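You operate a simulated robot arm through the tools that you are given. There is no shell and no other tool. Be economical: measure what you need, move in short steps, check, and stop when the job is done.

Carry out the task below with a simulated two-armed robot. There is one attempt and no reset: what you move stays moved.

TASK
Pick up the teal wipe pad from the top of the drying table with one hand, pass it to the other hand and put it on the top of the prep table.

It is judged by the outcome, as a careful person would: the job done as asked, and still so three seconds after it is handed in. It fails if anything else is knocked over, pushed out of place, dropped, spilled or broken.

THE ROBOT
Two 7-joint arms with two-finger parallel grippers on one trunk, on a base that drives. Base frame: it is fixed to the floor where the robot stands at the start and does not move with it; the origin is under the middle of the robot, x ahead of it, y to its left, z up. Units: m, degrees, N and s.
The left shoulder is at the start at [0.07, 0.163, 1.12], the right one opposite. With the tool pointing down near the work surface each hand reaches from about 0.4 to 0.88 m from the robot's upright axis, wherever it stands, measured 20 degrees to its own side. Places, roughly: top of the prep table [-1.4, 0.3, 0.8]. Payload 3.43 kg a hand.
The TCP of each hand is the grasp point between the finger pads, 0.034 m short of the fingertips. In the tool frame z runs along the fingers and y along their closing line. Largest opening 0.128 m; finger width 0.024, thickness 0.012; the body of the gripper, 0.048 by 0.13 m, starts 0.096 m behind the TCP.
Orientation is that of the tool frame in the base frame, as [roll, pitch, yaw] about the fixed x, y, z axes, in that order (R = Rz(yaw) Ry(pitch) Rx(roll)). With the fingers straight down and closing along the base's y, the tool's x points along the base's -x, its y along +y and its z along -z.

THE INTERFACE
- The arms move only by the tool nudge_tool. It takes "left_increments", "right_increments" or both (then of equal length, played together; a hand with none holds still); each is a list of rows, each an object of numbers (a shift or turn left out is 0, a gripper value left out holds the last): "fingers": the finger opening in mm, from 0 to 128; "dx", "dy", "dz": the shift along the tool's x, y, z in units of 400 mm (1.0 is 400 mm); "rx", "ry", "rz": the turn, a rotation vector about the tool's x, y, z in units of 90 degrees (1.0 is 90 degrees). In form: [{"fingers": .., "dx": .., "dy": .., "dz": .., "rx": .., "ry": .., "rz": ..}, ...]. A call has 1 to 8 rows; each row is the pose to reach, as a shift and turn from the pose commanded when the call began, along the tool's axes at that moment. A call with a number of a shift or a turn outside -1 to 1 is refused whole. A row lasts 0.2 s, in which the tool goes at most 0.05 m and 8.6 degrees; a call with a longer step from one row to the next is refused whole, and so is a gripper value outside its range. Where a pose cannot be reached the arm comes as near as it can. A force on the tool above 40 N (or 10 N above the force at the start of the call, whichever is more), or a blocked arm, ends the call early, and 0.2 s more pass. The fingers move at their own pace (about 0.153 m/s each) and stop on an object; they squeeze with about 27 N. The grip force told is the motor's: it shows also when the fingers shut on nothing. Time passes only in rows, and 0.2 s behind the last, so rows that repeat a pose let the fingers close. It gives the time, the measured TCP pose, the force on the tool (base axes), the opening and the grip force at its end, in the units of the frame above (readings bear some noise), with the torque about the TCP (base axes, N m) and any sound that the robot's microphone picked up.
- Cameras (640 x 400 px; columns grow to the right, rows downward): "scene" is now at [0.1358, 0.009, 1.3424]; the picture's right is [0.10, -0.99, 0.00], its down [-0.63, -0.07, -0.78] and it looks along [0.77, 0.08, -0.63] (base axes); focal length 290 px, centre (320, 200). "left" rides on the left gripper at [0.076, 0.011, -0.16] in its tool frame; the picture's right is [-0.15, 0.99, 0.00], its down [-0.88, -0.13, -0.46] and it looks along [-0.45, -0.07, 0.89] (tool axes); focal length 234 px, centre (320, 200). "right" rides on the right gripper at [0.076, -0.011, -0.16] in its tool frame; the picture's right is [0.15, 0.99, 0.00], its down [-0.88, 0.13, -0.46] and it looks along [-0.45, 0.07, 0.89] (tool axes); focal length 234 px, centre (320, 200). There is no depth. A picture from a camera that has moved, and an enlarged one, comes with that camera's place and axes in the base frame and with its lens.
- snapshot(camera): a new picture of that camera. It takes no simulated time.
- lift_body(by): slides the trunk up (or, below 0, down) by that many m; the arms and the scene camera ride with it, the base frame stays. It gives what a move gives, with no picture.
- roll_base(legs): drives the robot by 1 to 6 legs, each [ahead, left, turn to the left] in m, m and degrees, along the robot's own axes; the way and the turn of a leg run together, so that a leg with both is an arc; at most 1.5 m and 180 degrees a leg. The arms and the cameras ride along, it lands a little off, and it stops where it bumps. It gives what a move gives.
- pan_tilt(pan, tilt): turns the head with the scene camera to pan (to the left, within 86 degrees either way) and tilt (down, from -29 to 69), counted from straight ahead of the robot. It gives what a move gives.
- close_up(camera, box): a new picture of the part [left, top, right, bottom] of that camera's present view, enlarged. It takes no simulated time.
- job_done(): hands the job in; it is judged then, once.

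Go step by step. Nothing tells you exact positions but the pictures and the camera data: compare them with the known pose of the tool, close in by small moves and look again before you grip or let go. The budget is 120 turns and 100 pictures, counting those below and the enlarged ones. Unless the task says otherwise, let go and move clear before handing in, and close with one line.

The tools are called as a command line: name --argument value ..., lists and objects as JSON in quotes. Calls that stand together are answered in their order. nudge_tool: Moves the arms, as the interface text tells. Its arguments: {"type":"object","properties":{"left_increments":{"type":"array"},"right_increments":{"type":"array"}},"required":[]} The other tools are called the same way: lift_body (by) slides the trunk up or down; roll_base (legs) drives the base; pan_tilt (pan, tilt) turns the head that bears the scene camera; snapshot (camera) takes a picture; close_up (camera, box) takes an enlarged picture of a part of a camera's view; job_done () hands the job in.

At the start:

```text
t: 0.0
left_eef_pos: [0.5099, 0.3791, 1.0376]
left_tcp_rot: [179.9, 0.1, -180.0]
left_contact_force: [-0.1, 0.5, -0.1]
left_wrist_torque: [-0.01, -0.02, 0.02]
left_finger_gap: 0.1279
left_gripper_force: 0.0
right_eef_pos: [0.5017, -0.1392, 1.1327]
right_tcp_rot: [179.9, 0.0, -180.0]
right_contact_force: [-0.2, -0.7, -0.2]
right_wrist_torque: [-0.03, 0.02, 0.0]
right_finger_gap: 0.1281
right_gripper_force: 0.2
trunk travel left (down, up): [-0.6, 0.34]
robot x, y, heading: [-0.0026, 0.0008, 0.1]
head pan, tilt: [6.0, 39.1]
```

scene: 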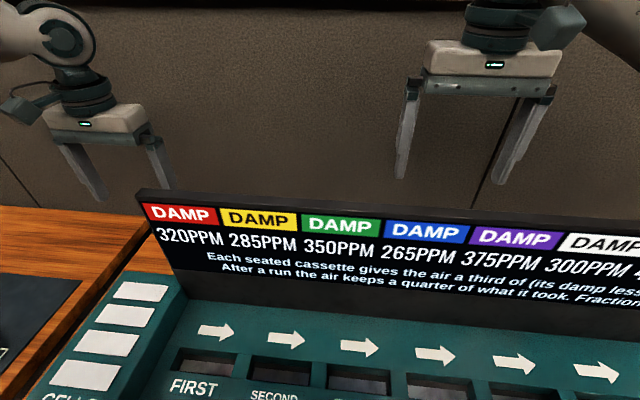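
right: 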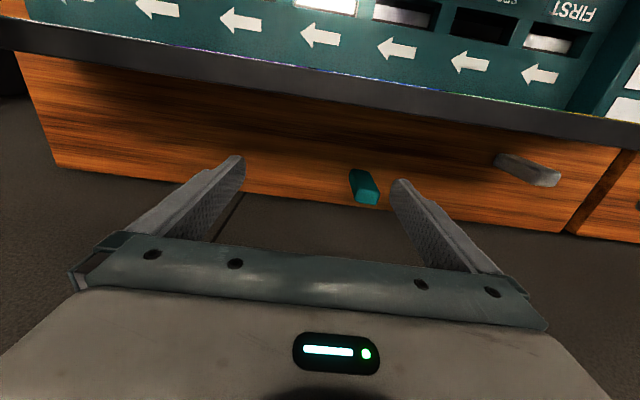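
left: 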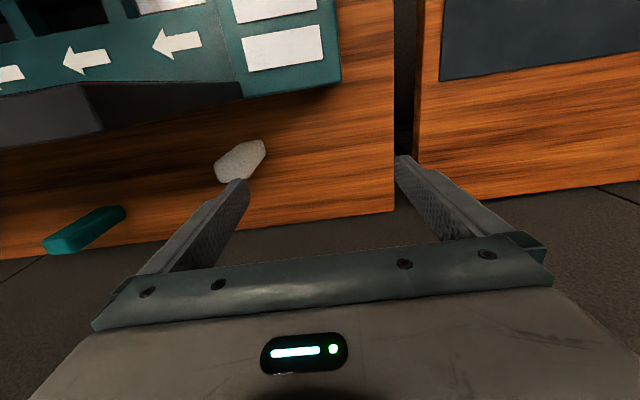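

The drying table with the DAMP machine is right ahead, and the teal pad seems to be behind its display board. I'll raise the trunk to look over the board.

lift_body --by 0.3

pan_tilt --pan 0 --tilt 50

snapshot --camera "scene"

snapshot --camera "right"

snapshot --camera "left"

```text
t: 3.0
left_eef_pos: [0.5089, 0.3794, 1.3374]
left_tcp_rot: [-180.0, 0.0, 180.0]
left_contact_force: [-0.5, 0.5, -0.2]
left_wrist_torque: [0.0, 0.01, -0.01]
left_finger_gap: 0.1279
left_gripper_force: 0.1
right_eef_pos: [0.5017, -0.1392, 1.431]
right_tcp_rot: [180.0, 0.0, 180.0]
right_contact_force: [-0.7, 0.0, -1.0]
right_wrist_torque: [0.08, 0.01, 0.0]
right_finger_gap: 0.1278
right_gripper_force: 0.0
trunk travel left (down, up): [-0.9, 0.04]
robot x, y, heading: [0.0036, -0.0026, -0.1]
head pan, tilt: [6.0, 39.1]
```

```text
t: 3.7
left_eef_pos: [0.5092, 0.3796, 1.3361]
left_tcp_rot: [179.9, -0.1, 179.9]
left_contact_force: [-0.1, -0.4, 0.9]
left_wrist_torque: [-0.01, -0.02, 0.01]
left_finger_gap: 0.1279
left_gripper_force: 0.1
right_eef_pos: [0.5021, -0.139, 1.431]
right_tcp_rot: [179.9, 0.0, 179.9]
right_contact_force: [-0.1, 0.6, -0.5]
right_wrist_torque: [-0.04, 0.02, 0.0]
right_finger_gap: 0.1281
right_gripper_force: 0.1
trunk travel left (down, up): [-0.9, 0.04]
robot x, y, heading: [0.0018, -0.0024, 0.2]
head pan, tilt: [0.0, 50.0]
```

```text
96 pictures are left
camera scene: at [0.1278, 0.0001, 1.6269], right [0.0, -1.0, 0.0], down [-0.77, 0.0, -0.64], along [0.64, 0.0, -0.77], focal length 290 px, centre (320, 200)
```

scene: 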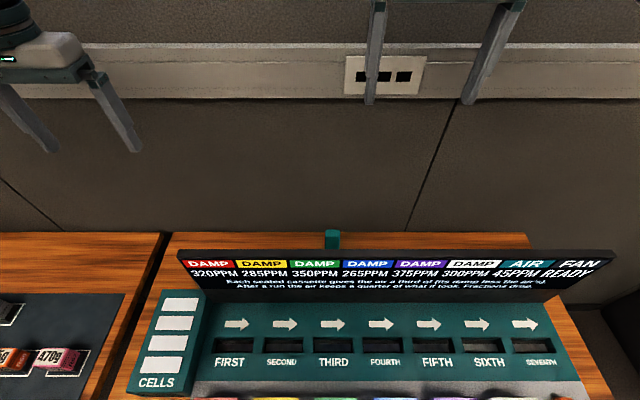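

```text
95 pictures are left
camera right: at [0.4265, -0.1518, 1.5908], right [-0.15, 0.99, 0.0], down [0.88, 0.13, 0.46], along [0.45, 0.07, -0.89], focal length 234 px, centre (320, 200)
```

right: 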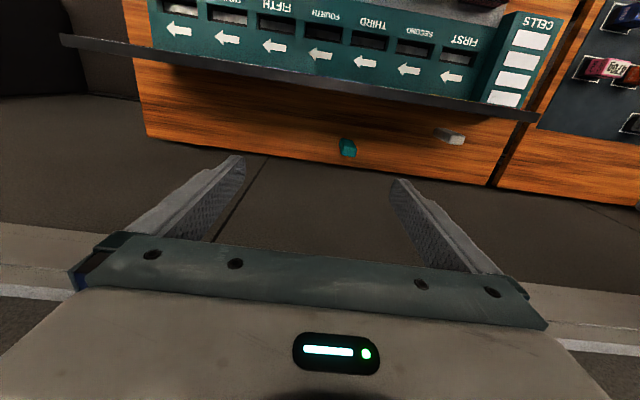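

```text
94 pictures are left
camera left: at [0.4337, 0.3911, 1.4967], right [0.15, 0.99, 0.0], down [0.88, -0.13, 0.46], along [0.45, -0.07, -0.89], focal length 234 px, centre (320, 200)
```

left: 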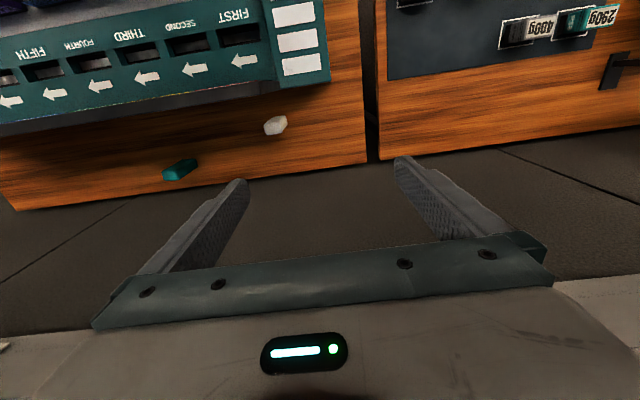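

close_up --camera "right" --box '[280, 80, 500, 180]'

close_up --camera "left" --box '[120, 80, 340, 210]'

```text
2.91 times, centred on (390, 130) of right
camera zoom: at [0.4265, -0.1518, 1.5908], right [-0.15, 0.99, 0.0], down [0.88, 0.13, 0.46], along [0.45, 0.07, -0.89], focal length 681 px, centre (116, 404)
```

zoom: 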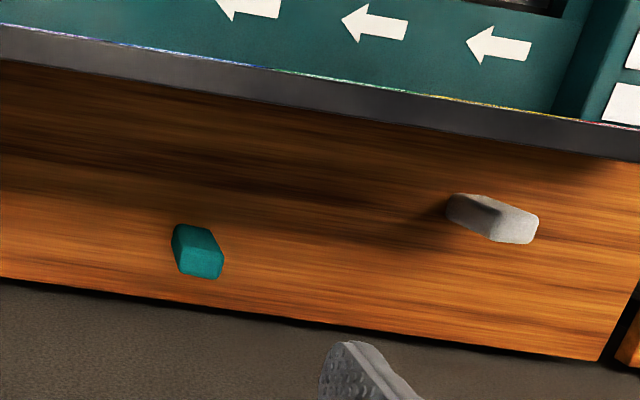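

```text
2.91 times, centred on (230, 145) of left
camera zoom: at [0.4337, 0.3911, 1.4967], right [0.15, 0.99, 0.0], down [0.88, -0.13, 0.46], along [0.45, -0.07, -0.89], focal length 681 px, centre (582, 360)
```

zoom: 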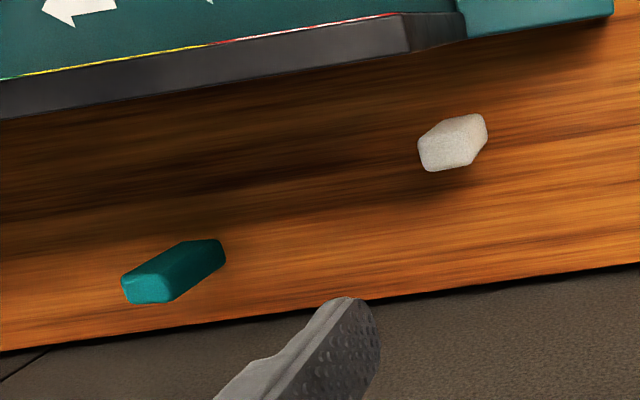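

The pad stands upright at about (0.597, -0.035), roughly 0.10 m tall on the z = 0.80 surface. The board is at x ≈ 0.43 with its top near 1.1, and a white block stands about 0.17 m to the left of the pad. I'll bring the right hand over the pad, staying above the board.

nudge_tool --right_increments '[{"dx": -0.08, "dy": 0.087}, {"dx": -0.16, "dy": 0.174}, {"dx": -0.2375, "dy": 0.26}, {"dx": -0.2375, "dy": 0.26, "dz": 0.12}, {"dx": -0.2375, "dy": 0.26, "dz": 0.24}, {"dx": -0.2375, "dy": 0.26, "dz": 0.36}, {"dx": -0.2375, "dy": 0.26, "dz": 0.45}]'

snapshot --camera "right"

snapshot --camera "scene"

snapshot --camera "left"

```text
t: 4.5
left_eef_pos: [0.5033, 0.3757, 1.3401]
left_tcp_rot: [179.9, 0.3, 180.0]
left_contact_force: [0.5, -0.2, 0.1]
left_wrist_torque: [0.03, -0.08, 0.03]
left_finger_gap: 0.1283
left_gripper_force: 0.1
right_eef_pos: [0.5684, -0.0662, 1.4339]
right_tcp_rot: [-179.4, -0.3, 179.9]
right_contact_force: [-0.6, -0.9, 0.8]
right_wrist_torque: [0.06, -0.05, 0.0]
right_finger_gap: 0.1282
right_gripper_force: 0.2
trunk travel left (down, up): [-0.9, 0.04]
robot x, y, heading: [-0.0004, 0.0018, -0.1]
head pan, tilt: [0.0, 50.0]
stopped in row 3 (right hand): the force on the tool passed its limit (the readings are from after the stop); the commanded pose is now the measured one
```

```text
91 pictures are left
camera right: at [0.4931, -0.0773, 1.594], right [-0.14, 0.99, -0.01], down [0.88, 0.13, 0.45], along [0.45, 0.06, -0.89], focal length 234 px, centre (320, 200)
```

right: 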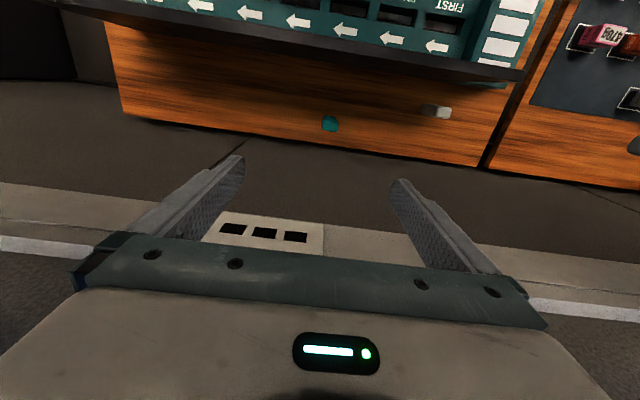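

```text
90 pictures are left
camera scene: at [0.1202, -0.0048, 1.6276], right [0.0, -1.0, 0.0], down [-0.76, 0.0, -0.65], along [0.65, 0.0, -0.76], focal length 290 px, centre (320, 200)
```

scene: 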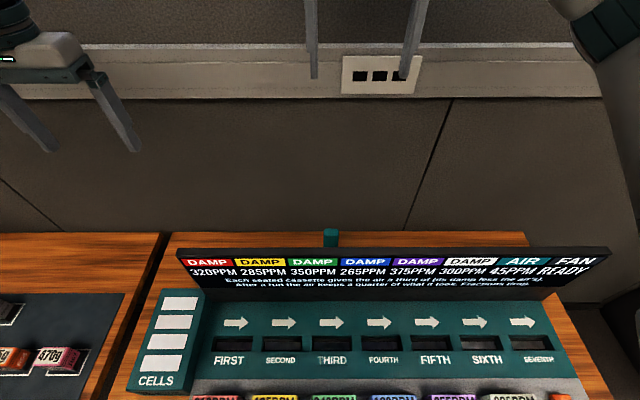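

```text
89 pictures are left
camera left: at [0.4278, 0.3864, 1.4996], right [0.15, 0.99, 0.0], down [0.88, -0.13, 0.46], along [0.45, -0.06, -0.89], focal length 234 px, centre (320, 200)
```

left: 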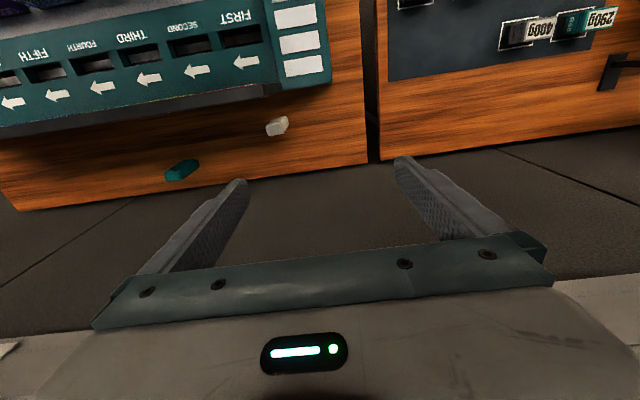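

The move stopped on a force spike, though nothing appears to be touching, so it was probably the speed. I'll go on with smaller steps.

nudge_tool --right_increments '[{"dx": -0.018, "dy": 0.019}, {"dx": -0.036, "dy": 0.038}, {"dx": -0.054, "dy": 0.057}, {"dx": -0.0725, "dy": 0.0775}, {"dx": -0.0725, "dy": 0.0775, "dz": 0.05}, {"dx": -0.0725, "dy": 0.0775, "dz": 0.12}, {"dx": -0.0725, "dy": 0.0775, "dz": 0.19}, {"dx": -0.0725, "dy": 0.0775, "dz": 0.25}]'

snapshot --camera "scene"

```text
t: 4.8
left_eef_pos: [0.51, 0.378, 1.3371]
left_tcp_rot: [-180.0, 0.0, 179.9]
left_contact_force: [-1.1, 0.4, -0.5]
left_wrist_torque: [0.02, 0.02, -0.02]
left_finger_gap: 0.128
left_gripper_force: 0.0
right_eef_pos: [0.5729, -0.0632, 1.4327]
right_tcp_rot: [-179.0, -0.8, 180.0]
right_contact_force: [0.3, -0.5, 0.3]
right_wrist_torque: [0.05, -0.08, -0.01]
right_finger_gap: 0.1278
right_gripper_force: 0.0
trunk travel left (down, up): [-0.9, 0.04]
robot x, y, heading: [-0.0026, 0.0002, -0.3]
head pan, tilt: [0.0, 50.0]
stopped in row 1 (right hand): the force on the tool passed its limit (the readings are from after the stop); the commanded pose is now the measured one
```

```text
88 pictures are left
camera scene: at [0.1262, -0.0014, 1.627], right [0.0, -1.0, 0.0], down [-0.77, 0.0, -0.64], along [0.64, 0.0, -0.77], focal length 290 px, centre (320, 200)
```

scene: 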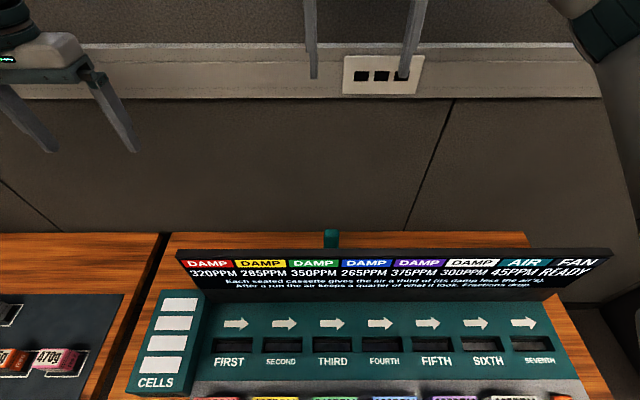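

The hand has tilted by about a degree, so something is really blocking it, perhaps higher up. I'll look up.

pan_tilt --pan -10 --tilt -5

snapshot --camera "scene"

```text
t: 6.0
left_eef_pos: [0.5096, 0.3786, 1.3374]
left_tcp_rot: [180.0, 0.1, -179.9]
left_contact_force: [0.3, -0.5, -0.2]
left_wrist_torque: [0.05, -0.03, -0.02]
left_finger_gap: 0.1281
left_gripper_force: 0.1
right_eef_pos: [0.5738, -0.0622, 1.4307]
right_tcp_rot: [-179.0, -0.7, 180.0]
right_contact_force: [-3.4, -2.3, 1.2]
right_wrist_torque: [0.38, -0.55, -0.09]
right_finger_gap: 0.1282
right_gripper_force: 0.2
trunk travel left (down, up): [-0.9, 0.04]
robot x, y, heading: [0.0014, -0.0035, -0.4]
head pan, tilt: [-10.0, -5.0]
```

```text
87 pictures are left
camera scene: at [0.1353, -0.0165, 1.7125], right [-0.18, -0.98, 0.0], down [0.09, -0.01, -1.0], along [0.98, -0.18, 0.09], focal length 290 px, centre (320, 200)
```

scene: 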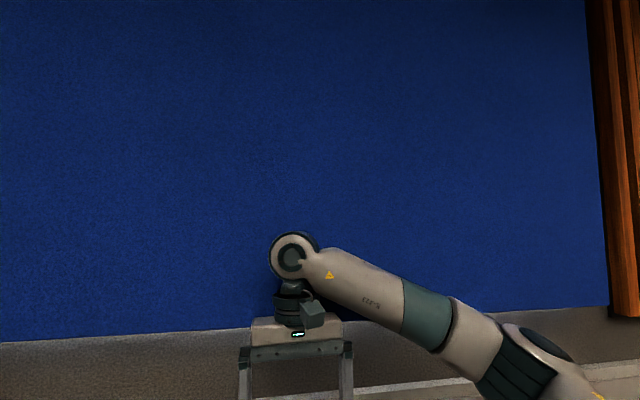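

The wall is close behind the table, at x ≈ 0.68, and the sideways wrist touches it. I'll pull the hand back, move the base back and to the left, and reach in with a straighter arm so the wrist is slim in x.

nudge_tool --right_increments '[{"dx": 0.05}, {"dx": 0.12}, {"dx": 0.2}, {"dx": 0.28}]'

roll_base --legs '[[-0.18, 0.0, 0], [0, 0.13, 0]]'

pan_tilt --pan 0 --tilt 35

snapshot --camera "scene"

```text
t: 7.0
left_eef_pos: [0.5091, 0.3793, 1.3364]
left_tcp_rot: [179.9, -0.1, -179.9]
left_contact_force: [0.1, -0.4, 0.5]
left_wrist_torque: [-0.01, -0.05, 0.0]
left_finger_gap: 0.1278
left_gripper_force: 0.1
right_eef_pos: [0.4619, -0.0628, 1.4342]
right_tcp_rot: [-179.1, -0.7, 179.9]
right_contact_force: [0.0, 0.3, -0.4]
right_wrist_torque: [-0.02, 0.01, 0.0]
right_finger_gap: 0.128
right_gripper_force: 0.0
trunk travel left (down, up): [-0.9, 0.04]
robot x, y, heading: [-0.0004, -0.0013, -0.2]
head pan, tilt: [-10.0, -5.0]
```

```text
t: 9.4
left_eef_pos: [0.3292, 0.5073, 1.3375]
left_tcp_rot: [179.9, 0.0, -179.9]
left_contact_force: [0.6, -0.3, 0.3]
left_wrist_torque: [0.06, 0.0, 0.0]
left_finger_gap: 0.1282
left_gripper_force: 0.1
right_eef_pos: [0.2828, 0.066, 1.433]
right_tcp_rot: [-179.1, -0.7, -180.0]
right_contact_force: [-0.6, -0.4, 0.6]
right_wrist_torque: [-0.01, 0.0, 0.01]
right_finger_gap: 0.1279
right_gripper_force: 0.1
trunk travel left (down, up): [-0.9, 0.04]
robot x, y, heading: [-0.1787, 0.1316, -0.2]
head pan, tilt: [-10.0, -5.0]
```

```text
t: 10.5
left_eef_pos: [0.3306, 0.5109, 1.3358]
left_tcp_rot: [180.0, -0.1, -179.8]
left_contact_force: [-0.8, -0.2, 0.7]
left_wrist_torque: [0.0, -0.01, -0.06]
left_finger_gap: 0.1282
left_gripper_force: 0.1
right_eef_pos: [0.2842, 0.0693, 1.4329]
right_tcp_rot: [-179.1, -0.7, 179.9]
right_contact_force: [0.7, 0.2, 0.5]
right_wrist_torque: [0.01, 0.03, 0.01]
right_finger_gap: 0.128
right_gripper_force: 0.1
trunk travel left (down, up): [-0.9, 0.04]
robot x, y, heading: [-0.1792, 0.1301, 0.1]
head pan, tilt: [0.0, 35.0]
```

```text
86 pictures are left
camera scene: at [-0.0405, 0.1299, 1.6486], right [0.0, -1.0, 0.0], down [-0.57, 0.0, -0.82], along [0.82, 0.0, -0.57], focal length 290 px, centre (320, 200)
```

scene: 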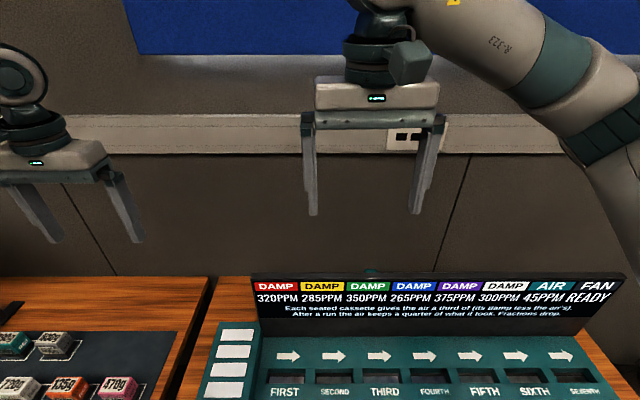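

The view is clear. I'll reach forward over the board toward the pad.

nudge_tool --right_increments '[{"dx": -0.06, "dy": -0.03, "dz": 0.04}, {"dx": -0.13, "dy": -0.06, "dz": 0.08, "rx": -0.005, "ry": -0.004}, {"dx": -0.2, "dy": -0.1, "dz": 0.12, "rx": -0.01, "ry": -0.0078}, {"dx": -0.27, "dy": -0.13, "dz": 0.16, "rx": -0.01, "ry": -0.0078}, {"dx": -0.34, "dy": -0.16, "dz": 0.2, "rx": -0.01, "ry": -0.0078}, {"dx": -0.41, "dy": -0.2, "dz": 0.24, "rx": -0.01, "ry": -0.0078}, {"dx": -0.48, "dy": -0.23, "dz": 0.28, "rx": -0.01, "ry": -0.0078}, {"dx": -0.54, "dy": -0.26, "dz": 0.325, "rx": -0.01, "ry": -0.0078}]'

snapshot --camera "scene"

snapshot --camera "right"

```text
t: 12.3
left_eef_pos: [0.3317, 0.5093, 1.3357]
left_tcp_rot: [-180.0, -0.1, -179.9]
left_contact_force: [0.3, 0.4, 0.3]
left_wrist_torque: [0.02, 0.02, 0.04]
left_finger_gap: 0.1281
left_gripper_force: 0.1
right_eef_pos: [0.4998, -0.0379, 1.3014]
right_tcp_rot: [-179.8, -0.1, -180.0]
right_contact_force: [-0.4, -0.1, 0.1]
right_wrist_torque: [-0.02, 0.03, -0.02]
right_finger_gap: 0.1281
right_gripper_force: 0.0
trunk travel left (down, up): [-0.9, 0.04]
robot x, y, heading: [-0.1794, 0.1312, 0.1]
head pan, tilt: [0.0, 35.0]
```

```text
85 pictures are left
camera scene: at [-0.0394, 0.1302, 1.6485], right [0.0, -1.0, 0.0], down [-0.57, 0.0, -0.82], along [0.82, 0.0, -0.57], focal length 290 px, centre (320, 200)
```

scene: 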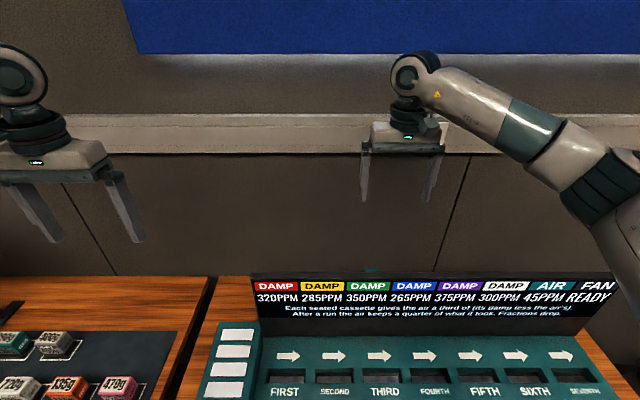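

```text
84 pictures are left
camera right: at [0.4237, -0.0495, 1.4618], right [-0.15, 0.99, 0.0], down [0.88, 0.13, 0.45], along [0.45, 0.07, -0.89], focal length 234 px, centre (320, 200)
```

right: 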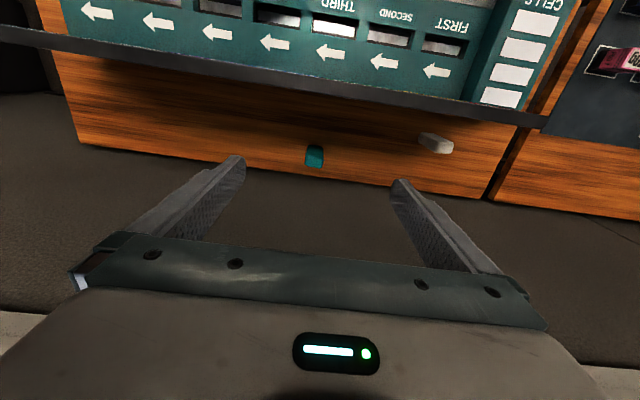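

The pad reads at about (0.592, -0.037) and the forearm stays above the board. I'll move forward and down in small steps.

nudge_tool --right_increments '[{"dx": -0.05, "dz": 0.08}, {"dx": -0.1, "dz": 0.16}, {"dx": -0.13, "dz": 0.25}, {"dx": -0.15, "dz": 0.25}, {"dx": -0.17, "dz": 0.25}, {"dx": -0.19, "dz": 0.25}, {"dx": -0.21, "dz": 0.25}, {"dx": -0.23, "dz": 0.25}]'

snapshot --camera "scene"

snapshot --camera "right"

```text
t: 14.1
left_eef_pos: [0.3312, 0.5106, 1.3362]
left_tcp_rot: [179.9, -0.2, -179.9]
left_contact_force: [0.4, 0.8, 0.4]
left_wrist_torque: [-0.03, 0.02, 0.0]
left_finger_gap: 0.128
left_gripper_force: 0.0
right_eef_pos: [0.5903, -0.0368, 1.2015]
right_tcp_rot: [-179.9, -0.2, -180.0]
right_contact_force: [-0.5, -0.6, 0.1]
right_wrist_torque: [0.02, 0.02, -0.02]
right_finger_gap: 0.1281
right_gripper_force: 0.0
trunk travel left (down, up): [-0.9, 0.04]
robot x, y, heading: [-0.181, 0.1335, -0.1]
head pan, tilt: [0.0, 35.0]
```

```text
83 pictures are left
camera scene: at [-0.0403, 0.1309, 1.6485], right [0.0, -1.0, 0.0], down [-0.57, 0.0, -0.82], along [0.82, 0.0, -0.57], focal length 290 px, centre (320, 200)
```

scene: 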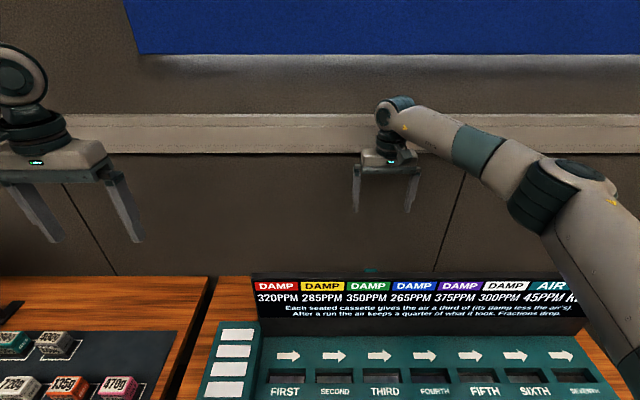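

```text
82 pictures are left
camera right: at [0.5145, -0.0484, 1.3617], right [-0.15, 0.99, 0.0], down [0.88, 0.13, 0.45], along [0.45, 0.06, -0.89], focal length 234 px, centre (320, 200)
```

right: 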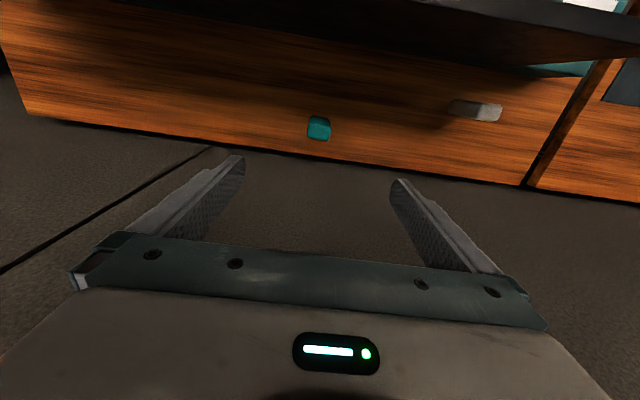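

There was no contact on the way. I'll zoom in on the pad to refine its position and orientation.

close_up --camera "right" --box '[260, 80, 420, 180]'

pan_tilt --pan -25 --tilt 35

snapshot --camera "scene"

```text
4.00 times, centred on (340, 130) of right
camera zoom: at [0.5145, -0.0484, 1.3617], right [-0.15, 0.99, 0.0], down [0.88, 0.13, 0.45], along [0.45, 0.06, -0.89], focal length 937 px, centre (240, 480)
```

zoom: 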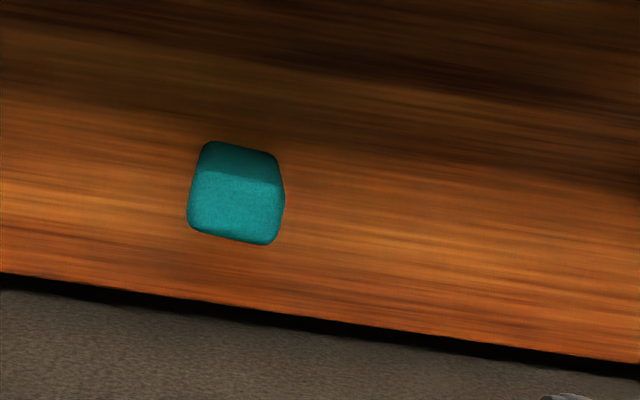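

```text
t: 15.0
left_eef_pos: [0.3304, 0.5109, 1.3359]
left_tcp_rot: [179.9, -0.1, -179.9]
left_contact_force: [-0.3, 0.2, -0.2]
left_wrist_torque: [0.0, -0.01, 0.02]
left_finger_gap: 0.1281
left_gripper_force: 0.1
right_eef_pos: [0.5892, -0.0372, 1.2017]
right_tcp_rot: [-179.8, -0.1, 180.0]
right_contact_force: [-0.5, -0.3, 0.0]
right_wrist_torque: [-0.02, 0.02, -0.01]
right_finger_gap: 0.1279
right_gripper_force: 0.3
trunk travel left (down, up): [-0.9, 0.04]
robot x, y, heading: [-0.1768, 0.1272, 0.1]
head pan, tilt: [-25.0, 35.0]
```

```text
80 pictures are left
camera scene: at [-0.0491, 0.0931, 1.6486], right [-0.42, -0.91, 0.0], down [-0.52, 0.24, -0.82], along [0.74, -0.35, -0.57], focal length 290 px, centre (320, 200)
```

scene: 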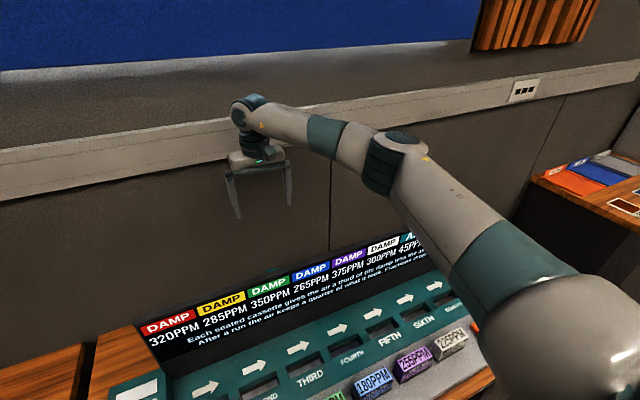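

The pad is square to the table, with its top face about 0.043 by 0.037 m centred at (0.601, -0.039). I'll descend partway, keeping the fingertips above the pad top.

nudge_tool --right_increments '[{"dx": -0.01, "dy": -0.004, "dz": 0.06}, {"dx": -0.02, "dy": -0.006, "dz": 0.13}, {"dx": -0.026, "dy": -0.006, "dz": 0.2}, {"dx": -0.026, "dy": -0.006, "dz": 0.27}, {"dx": -0.026, "dy": -0.006, "dz": 0.34}, {"dx": -0.026, "dy": -0.006, "dz": 0.41}, {"dx": -0.026, "dy": -0.006, "dz": 0.48}, {"dx": -0.026, "dy": -0.006, "dz": 0.5}]'

snapshot --camera "scene"

snapshot --camera "right"

```text
t: 16.8
left_eef_pos: [0.3313, 0.5096, 1.3357]
left_tcp_rot: [-179.9, -0.1, -180.0]
left_contact_force: [0.9, -0.5, 0.5]
left_wrist_torque: [-0.03, -0.01, -0.03]
left_finger_gap: 0.1279
left_gripper_force: 0.0
right_eef_pos: [0.6005, -0.0404, 1.0021]
right_tcp_rot: [-179.9, -0.2, -180.0]
right_contact_force: [-0.3, -0.4, 0.3]
right_wrist_torque: [0.01, 0.02, -0.01]
right_finger_gap: 0.128
right_gripper_force: 0.1
trunk travel left (down, up): [-0.9, 0.04]
robot x, y, heading: [-0.1801, 0.1302, -0.4]
head pan, tilt: [-25.0, 35.0]
```

```text
79 pictures are left
camera scene: at [-0.049, 0.0932, 1.6486], right [-0.42, -0.91, 0.0], down [-0.52, 0.24, -0.82], along [0.74, -0.35, -0.57], focal length 290 px, centre (320, 200)
```

scene: 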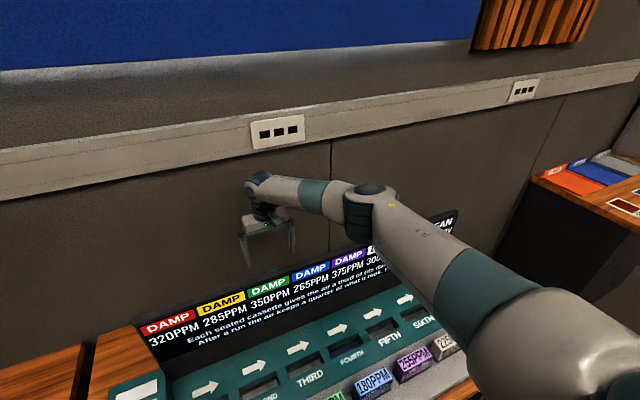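

```text
78 pictures are left
camera right: at [0.5247, -0.0522, 1.1623], right [-0.15, 0.99, 0.0], down [0.88, 0.13, 0.45], along [0.45, 0.07, -0.89], focal length 234 px, centre (320, 200)
```

right: 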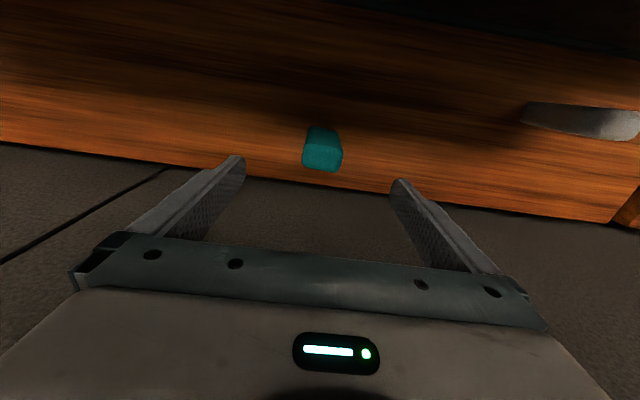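

The alignment holds, with the top at about (0.603, -0.038). I'll descend to z ≈ 0.895.

nudge_tool --right_increments '[{"dx": -0.005, "dy": 0.006, "dz": 0.05}, {"dx": -0.005, "dy": 0.006, "dz": 0.1}, {"dx": -0.005, "dy": 0.006, "dz": 0.15}, {"dx": -0.005, "dy": 0.006, "dz": 0.2}, {"dx": -0.005, "dy": 0.006, "dz": 0.24}, {"dx": -0.005, "dy": 0.006, "dz": 0.2675}]'

snapshot --camera "right"

snapshot --camera "scene"

```text
t: 18.2
left_eef_pos: [0.3303, 0.5104, 1.336]
left_tcp_rot: [-179.9, -0.1, -179.9]
left_contact_force: [0.4, -0.1, 0.2]
left_wrist_torque: [-0.04, 0.02, -0.02]
left_finger_gap: 0.128
left_gripper_force: 0.1
right_eef_pos: [0.5967, -0.0391, 0.8951]
right_tcp_rot: [-179.9, 0.0, 180.0]
right_contact_force: [0.4, -0.5, 0.0]
right_wrist_torque: [0.01, 0.02, 0.0]
right_finger_gap: 0.128
right_gripper_force: 0.1
right hand out of reach, approached as far as the arm can: row 6
trunk travel left (down, up): [-0.9, 0.04]
robot x, y, heading: [-0.1825, 0.1288, 0.0]
head pan, tilt: [-25.0, 35.0]
```

```text
77 pictures are left
camera right: at [0.5213, -0.0507, 1.0554], right [-0.15, 0.99, 0.0], down [0.88, 0.13, 0.45], along [0.45, 0.07, -0.89], focal length 234 px, centre (320, 200)
```

right: 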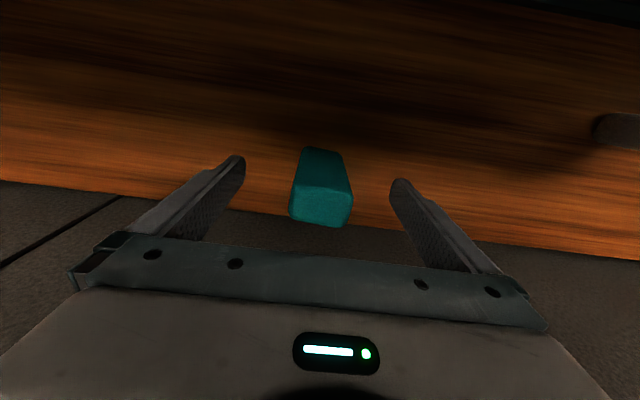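

```text
76 pictures are left
camera scene: at [-0.0492, 0.0926, 1.6486], right [-0.42, -0.91, 0.0], down [-0.52, 0.24, -0.82], along [0.74, -0.35, -0.57], focal length 290 px, centre (320, 200)
```

scene: 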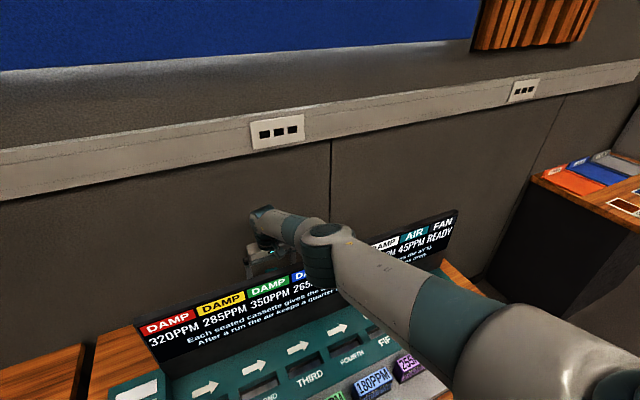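

The fingers straddle the pad. I'll close them.

nudge_tool --right_increments '[{"fingers": 20}, {"fingers": 20}, {"fingers": 20}, {"fingers": 20}]'

snapshot --camera "right"

```text
t: 19.2
left_eef_pos: [0.3309, 0.5113, 1.337]
left_tcp_rot: [179.9, -0.1, -179.9]
left_contact_force: [-0.5, 0.9, -0.3]
left_wrist_torque: [-0.01, 0.01, -0.01]
left_finger_gap: 0.128
left_gripper_force: 0.0
right_eef_pos: [0.5977, -0.0379, 0.8955]
right_tcp_rot: [-179.9, -0.1, 179.9]
right_contact_force: [-0.2, 0.0, 0.3]
right_wrist_torque: [-0.02, 0.01, 0.0]
right_finger_gap: 0.0449
right_gripper_force: 27.2
trunk travel left (down, up): [-0.9, 0.04]
robot x, y, heading: [-0.1763, 0.1313, -0.1]
head pan, tilt: [-25.0, 35.0]
```

```text
75 pictures are left
camera right: at [0.5215, -0.0501, 1.0558], right [-0.15, 0.99, 0.0], down [0.88, 0.13, 0.45], along [0.45, 0.06, -0.89], focal length 234 px, centre (320, 200)
```

right: 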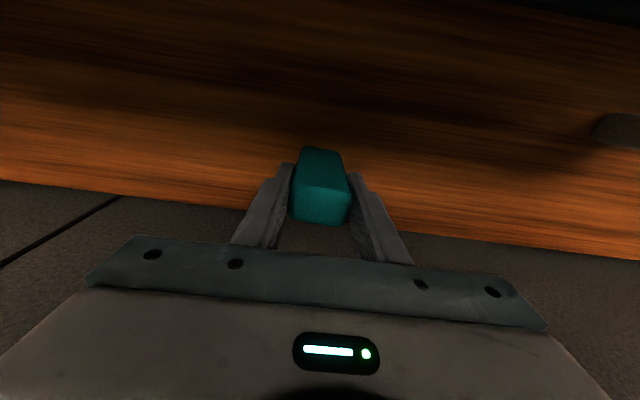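

The pad is gripped at a 45 mm opening. I'll lift straight up.

nudge_tool --right_increments '[{"dz": -0.05}, {"dz": -0.12}, {"dz": -0.2}, {"dz": -0.3}, {"dz": -0.4}, {"dz": -0.5}, {"dz": -0.6}, {"dz": -0.7}]'

snapshot --camera "right"

```text
t: 21.0
left_eef_pos: [0.3301, 0.5113, 1.3356]
left_tcp_rot: [-180.0, 0.1, -179.9]
left_contact_force: [-0.2, 0.2, 0.2]
left_wrist_torque: [0.0, -0.02, -0.01]
left_finger_gap: 0.1282
left_gripper_force: 0.2
right_eef_pos: [0.5968, -0.0398, 1.1756]
right_tcp_rot: [-179.9, -0.1, -180.0]
right_contact_force: [-0.4, -0.5, -0.3]
right_wrist_torque: [-0.02, 0.01, 0.03]
right_finger_gap: 0.0446
right_gripper_force: 26.7
trunk travel left (down, up): [-0.9, 0.04]
robot x, y, heading: [-0.1815, 0.1334, 0.1]
head pan, tilt: [-25.0, 35.0]
```

```text
74 pictures are left
camera right: at [0.5218, -0.051, 1.3366], right [-0.15, 0.99, 0.0], down [0.88, 0.13, 0.45], along [0.45, 0.06, -0.89], focal length 234 px, centre (320, 200)
```

right: 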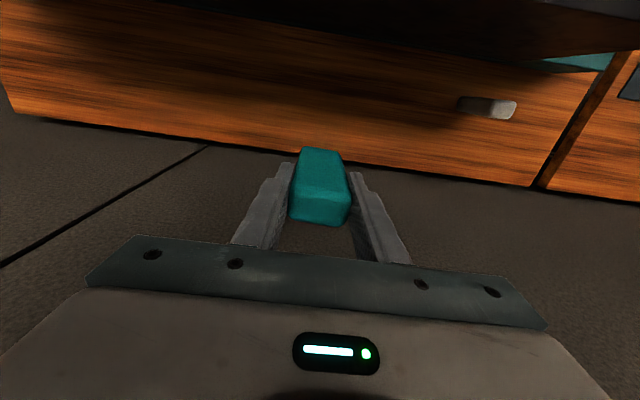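

The pad is held. I'll raise it further and pull it back over the board with clearance.

nudge_tool --right_increments '[{"dz": -0.1, "dx": 0.02}, {"dz": -0.2, "dx": 0.06}, {"dz": -0.3, "dx": 0.1}, {"dz": -0.34, "dx": 0.2}, {"dz": -0.34, "dx": 0.31}, {"dz": -0.34, "dx": 0.42}, {"dz": -0.34, "dx": 0.53}, {"dz": -0.34, "dx": 0.6}]'

pan_tilt --pan 0 --tilt 35

snapshot --camera "scene"

```text
t: 22.8
left_eef_pos: [0.3292, 0.5112, 1.3369]
left_tcp_rot: [180.0, -0.1, -179.9]
left_contact_force: [-0.6, 0.5, 1.0]
left_wrist_torque: [0.0, -0.01, 0.01]
left_finger_gap: 0.128
left_gripper_force: 0.0
right_eef_pos: [0.3583, -0.0384, 1.3118]
right_tcp_rot: [-180.0, -0.1, -180.0]
right_contact_force: [-0.6, 0.2, 0.4]
right_wrist_torque: [0.01, -0.02, 0.0]
right_finger_gap: 0.044
right_gripper_force: 27.2
trunk travel left (down, up): [-0.9, 0.04]
robot x, y, heading: [-0.1796, 0.1296, 0.1]
head pan, tilt: [-25.0, 35.0]
```

```text
t: 23.7
left_eef_pos: [0.3308, 0.512, 1.3363]
left_tcp_rot: [180.0, -0.1, -179.9]
left_contact_force: [-0.5, -1.0, 0.1]
left_wrist_torque: [-0.01, -0.03, 0.0]
left_finger_gap: 0.1281
left_gripper_force: 0.0
right_eef_pos: [0.3586, -0.0371, 1.3131]
right_tcp_rot: [-179.9, -0.1, -180.0]
right_contact_force: [0.3, 0.4, -0.2]
right_wrist_torque: [-0.02, 0.0, 0.02]
right_finger_gap: 0.0443
right_gripper_force: 26.8
trunk travel left (down, up): [-0.9, 0.04]
robot x, y, heading: [-0.1794, 0.1296, -0.2]
head pan, tilt: [0.0, 35.0]
```

```text
73 pictures are left
camera scene: at [-0.0404, 0.1304, 1.6485], right [0.0, -1.0, 0.0], down [-0.57, 0.0, -0.82], along [0.82, 0.0, -0.57], focal length 290 px, centre (320, 200)
```

scene: 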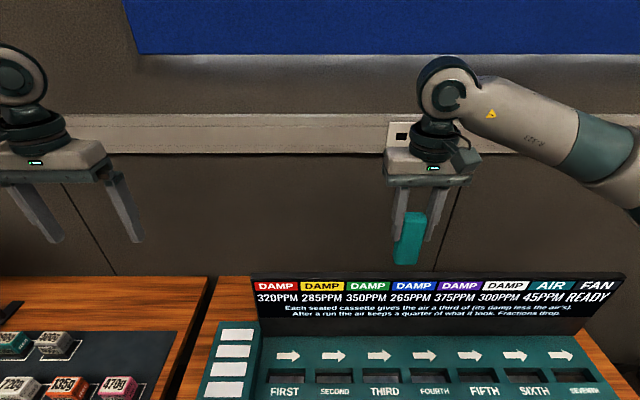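

The pad is clear of the board. I'll back away from the table and look behind for the prep table before the handover.

roll_base --legs '[[-0.25, 0, 0]]'

pan_tilt --pan 86 --tilt 25

snapshot --camera "scene"

pan_tilt --pan -86 --tilt 25

snapshot --camera "scene"

```text
t: 25.5
left_eef_pos: [0.081, 0.5089, 1.3347]
left_tcp_rot: [-180.0, -0.2, 180.0]
left_contact_force: [0.1, 1.1, -0.9]
left_wrist_torque: [-0.01, 0.03, 0.01]
left_finger_gap: 0.1281
left_gripper_force: 0.1
right_eef_pos: [0.1092, -0.0383, 1.3112]
right_tcp_rot: [-179.9, -0.3, 179.9]
right_contact_force: [-0.1, 0.2, -0.5]
right_wrist_torque: [-0.03, 0.02, 0.03]
right_finger_gap: 0.0438
right_gripper_force: 27.1
trunk travel left (down, up): [-0.9, 0.04]
robot x, y, heading: [-0.4323, 0.132, -0.2]
head pan, tilt: [0.0, 35.0]
```

```text
t: 27.1
left_eef_pos: [0.0779, 0.5105, 1.3356]
left_tcp_rot: [179.9, -0.2, -180.0]
left_contact_force: [-1.2, 0.0, -0.7]
left_wrist_torque: [-0.01, 0.01, -0.01]
left_finger_gap: 0.128
left_gripper_force: 0.0
right_eef_pos: [0.1064, -0.0396, 1.3128]
right_tcp_rot: [-179.8, -0.1, 179.9]
right_contact_force: [-0.2, 0.5, -0.7]
right_wrist_torque: [0.02, 0.0, 0.04]
right_finger_gap: 0.0439
right_gripper_force: 27.1
trunk travel left (down, up): [-0.9, 0.04]
robot x, y, heading: [-0.4334, 0.1333, -0.3]
head pan, tilt: [85.9, 25.0]
```

```text
72 pictures are left
camera scene: at [-0.3741, 0.2229, 1.6644], right [1.0, -0.07, 0.0], down [-0.03, -0.42, -0.91], along [0.07, 0.9, -0.42], focal length 290 px, centre (320, 200)
```

scene: 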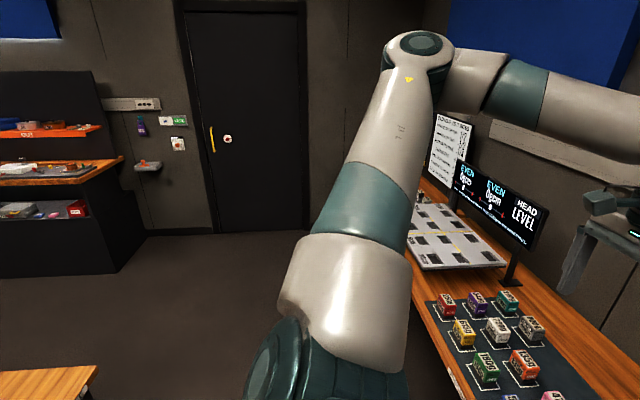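

```text
t: 29.7
left_eef_pos: [0.0788, 0.5106, 1.3359]
left_tcp_rot: [-180.0, -0.1, -180.0]
left_contact_force: [-0.5, 0.5, -0.7]
left_wrist_torque: [-0.01, 0.05, 0.03]
left_finger_gap: 0.1284
left_gripper_force: 0.0
right_eef_pos: [0.1052, -0.039, 1.312]
right_tcp_rot: [-179.9, -0.1, 179.8]
right_contact_force: [-0.5, 1.0, 0.3]
right_wrist_torque: [0.02, -0.02, 0.01]
right_finger_gap: 0.0438
right_gripper_force: 27.5
trunk travel left (down, up): [-0.9, 0.04]
robot x, y, heading: [-0.4299, 0.1309, -0.2]
head pan, tilt: [-85.9, 25.0]
```

```text
71 pictures are left
camera scene: at [-0.3745, 0.0391, 1.6644], right [-1.0, -0.07, 0.0], down [-0.03, 0.42, -0.91], along [0.06, -0.9, -0.42], focal length 290 px, centre (320, 200)
```

scene: 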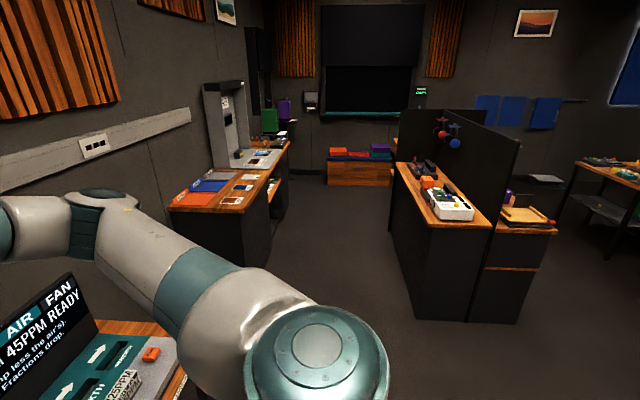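

The prep table's front edge is near x ≈ -1.02. Before turning I'll do the handover here over the floor: the left hand rotates to point toward -y, closing along x with its camera up, and the right hand moves to the centre.

nudge_tool --left_increments '[{"rx": 0.048, "ry": 0.048, "rz": -0.048}, {"rx": 0.096, "ry": 0.096, "rz": -0.096}, {"rx": 0.144, "ry": 0.144, "rz": -0.144}, {"rx": 0.192, "ry": 0.192, "rz": -0.192}, {"rx": 0.24, "ry": 0.24, "rz": -0.24}, {"rx": 0.288, "ry": 0.288, "rz": -0.288}, {"rx": 0.336, "ry": 0.336, "rz": -0.336}, {"rx": 0.385, "ry": 0.385, "rz": -0.385}]' --right_increments '[{"dx": 0.01, "dy": 0.04}, {"dx": 0.02, "dy": 0.08}, {"dx": 0.03, "dy": 0.12}, {"dx": 0.04, "dy": 0.16}, {"dx": 0.05, "dy": 0.2}, {"dx": 0.06, "dy": 0.24}, {"dx": 0.08, "dy": 0.28}, {"dx": 0.09, "dy": 0.3}]'

nudge_tool --left_increments '[{"rx": 0.048, "ry": 0.048, "rz": -0.048}, {"rx": 0.096, "ry": 0.096, "rz": -0.096}, {"rx": 0.144, "ry": 0.144, "rz": -0.144}, {"rx": 0.192, "ry": 0.192, "rz": -0.192}, {"rx": 0.24, "ry": 0.24, "rz": -0.24}, {"rx": 0.288, "ry": 0.288, "rz": -0.288}, {"rx": 0.336, "ry": 0.336, "rz": -0.336}, {"rx": 0.385, "ry": 0.385, "rz": -0.385}]'

pan_tilt --pan 10 --tilt 35

snapshot --camera "scene"

snapshot --camera "left"

```text
t: 31.5
left_eef_pos: [0.0811, 0.5116, 1.336]
left_tcp_rot: [-153.3, -42.1, -153.4]
left_contact_force: [-0.3, 0.1, 0.1]
left_wrist_torque: [0.02, 0.03, 0.0]
left_finger_gap: 0.1282
left_gripper_force: 0.0
right_eef_pos: [0.0718, 0.0839, 1.3117]
right_tcp_rot: [-179.9, 0.0, 179.8]
right_contact_force: [-1.0, 0.6, -0.8]
right_wrist_torque: [-0.01, 0.02, -0.01]
right_finger_gap: 0.0437
right_gripper_force: 26.9
trunk travel left (down, up): [-0.9, 0.04]
robot x, y, heading: [-0.4292, 0.1287, -0.2]
head pan, tilt: [-85.9, 25.0]
```

```text
t: 33.3
left_eef_pos: [-0.04, 0.5046, 1.3405]
left_tcp_rot: [-173.4, -77.9, -94.1]
left_contact_force: [0.1, 0.0, 0.9]
left_wrist_torque: [-0.01, 0.01, 0.0]
left_finger_gap: 0.1283
left_gripper_force: 0.0
left hand out of reach, approached as far as the arm can: row 4, 5, 6, 7, 8
right_eef_pos: [0.0685, 0.0822, 1.3133]
right_tcp_rot: [-179.9, 0.0, 179.9]
right_contact_force: [0.0, -0.2, 0.8]
right_wrist_torque: [0.0, -0.03, 0.0]
right_finger_gap: 0.0438
right_gripper_force: 26.6
trunk travel left (down, up): [-0.9, 0.04]
robot x, y, heading: [-0.4355, 0.132, -0.1]
head pan, tilt: [-85.9, 25.0]
```

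```text
t: 35.0
left_eef_pos: [-0.0369, 0.5031, 1.3403]
left_tcp_rot: [-173.7, -77.8, -94.2]
left_contact_force: [0.0, 0.4, 0.2]
left_wrist_torque: [-0.01, 0.01, -0.03]
left_finger_gap: 0.1282
left_gripper_force: 0.0
right_eef_pos: [0.0714, 0.0819, 1.312]
right_tcp_rot: [-179.9, -0.1, 179.9]
right_contact_force: [-0.3, 0.0, -0.2]
right_wrist_torque: [0.02, 0.01, -0.04]
right_finger_gap: 0.0438
right_gripper_force: 27.0
trunk travel left (down, up): [-0.9, 0.04]
robot x, y, heading: [-0.4315, 0.1326, -0.1]
head pan, tilt: [10.0, 35.0]
```

```text
70 pictures are left
camera scene: at [-0.2943, 0.1461, 1.6486], right [0.17, -0.99, 0.0], down [-0.57, -0.1, -0.82], along [0.81, 0.14, -0.57], focal length 290 px, centre (320, 200)
```

scene: 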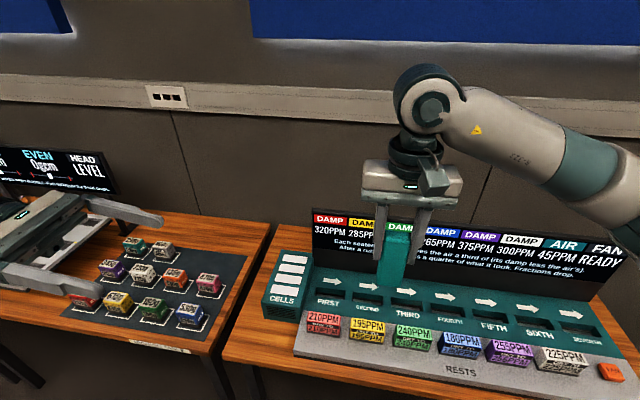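

```text
69 pictures are left
camera left: at [-0.0555, 0.6436, 1.4467], right [-0.99, -0.01, -0.17], down [0.12, 0.64, -0.76], along [0.11, -0.77, -0.63], focal length 234 px, centre (320, 200)
```

left: 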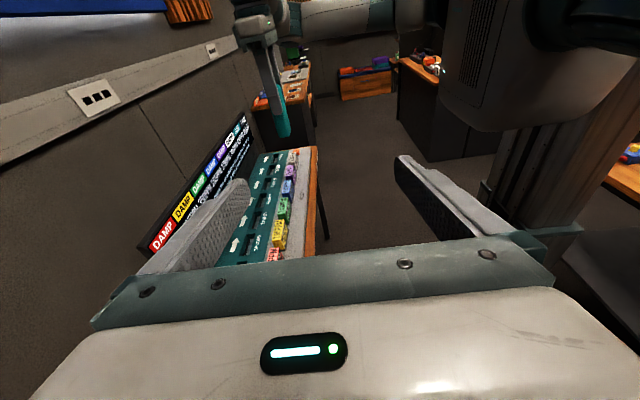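

The left hand is nearly horizontal but a bit out of reach at this spot. I'll bring it inward and check again.

nudge_tool --left_increments '[{"dz": 0.08}, {"dz": 0.16}, {"dz": 0.24}, {"dz": 0.32}, {"dz": 0.4}]'

```text
t: 36.4
left_eef_pos: [-0.0657, 0.347, 1.231]
left_tcp_rot: [135.2, -72.5, -44.4]
left_contact_force: [-0.1, -0.1, 0.5]
left_wrist_torque: [-0.01, 0.02, -0.04]
left_finger_gap: 0.1278
left_gripper_force: 0.0
left hand out of reach, approached as far as the arm can: row 4
right_eef_pos: [0.0738, 0.0813, 1.3109]
right_tcp_rot: [180.0, -0.3, 179.9]
right_contact_force: [0.5, 0.0, 0.0]
right_wrist_torque: [0.01, 0.04, -0.03]
right_finger_gap: 0.0439
right_gripper_force: 26.9
trunk travel left (down, up): [-0.9, 0.04]
robot x, y, heading: [-0.435, 0.1314, -0.5]
head pan, tilt: [10.0, 35.0]
stopped in row 5 (left hand): the arm was blocked; the commanded pose is now the measured one
```

The left arm was blocked partway, so I need to see its state.

pan_tilt --pan 35 --tilt 40

snapshot --camera "scene"

snapshot --camera "left"

```text
t: 37.3
left_eef_pos: [-0.0667, 0.3483, 1.2327]
left_tcp_rot: [135.6, -72.5, -44.6]
left_contact_force: [0.4, 0.4, 0.0]
left_wrist_torque: [0.01, -0.04, 0.03]
left_finger_gap: 0.1278
left_gripper_force: 0.0
right_eef_pos: [0.0717, 0.083, 1.3134]
right_tcp_rot: [-179.8, -0.1, 179.8]
right_contact_force: [0.2, -0.3, -0.7]
right_wrist_torque: [-0.02, -0.01, 0.02]
right_finger_gap: 0.044
right_gripper_force: 27.4
trunk travel left (down, up): [-0.9, 0.04]
robot x, y, heading: [-0.4339, 0.1277, -0.1]
head pan, tilt: [35.0, 40.0]
```

```text
68 pictures are left
camera scene: at [-0.3118, 0.1801, 1.6411], right [0.57, -0.82, 0.0], down [-0.53, -0.37, -0.77], along [0.63, 0.44, -0.64], focal length 290 px, centre (320, 200)
```

scene: 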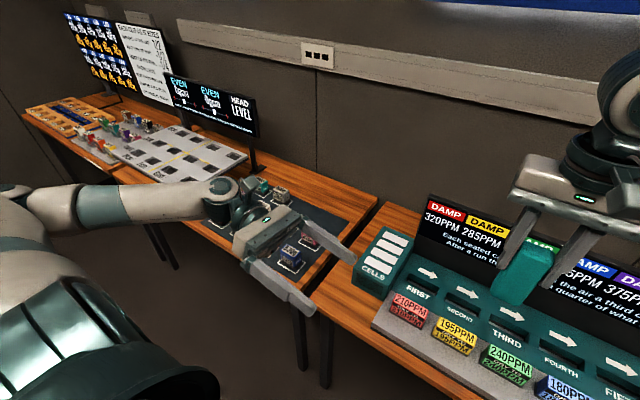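

```text
67 pictures are left
camera left: at [-0.0605, 0.4881, 1.3406], right [-1.0, -0.01, 0.07], down [-0.06, 0.64, -0.77], along [-0.04, -0.77, -0.63], focal length 234 px, centre (320, 200)
```

left: 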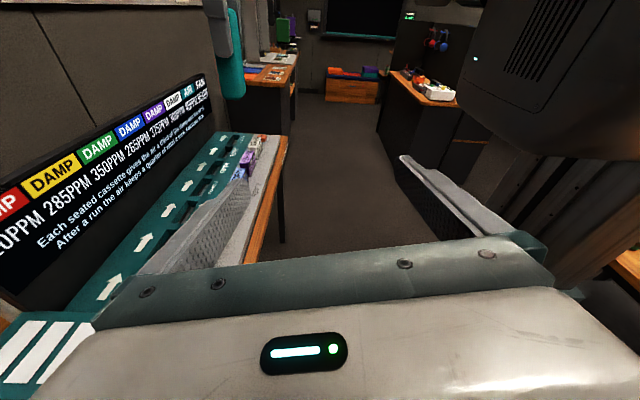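

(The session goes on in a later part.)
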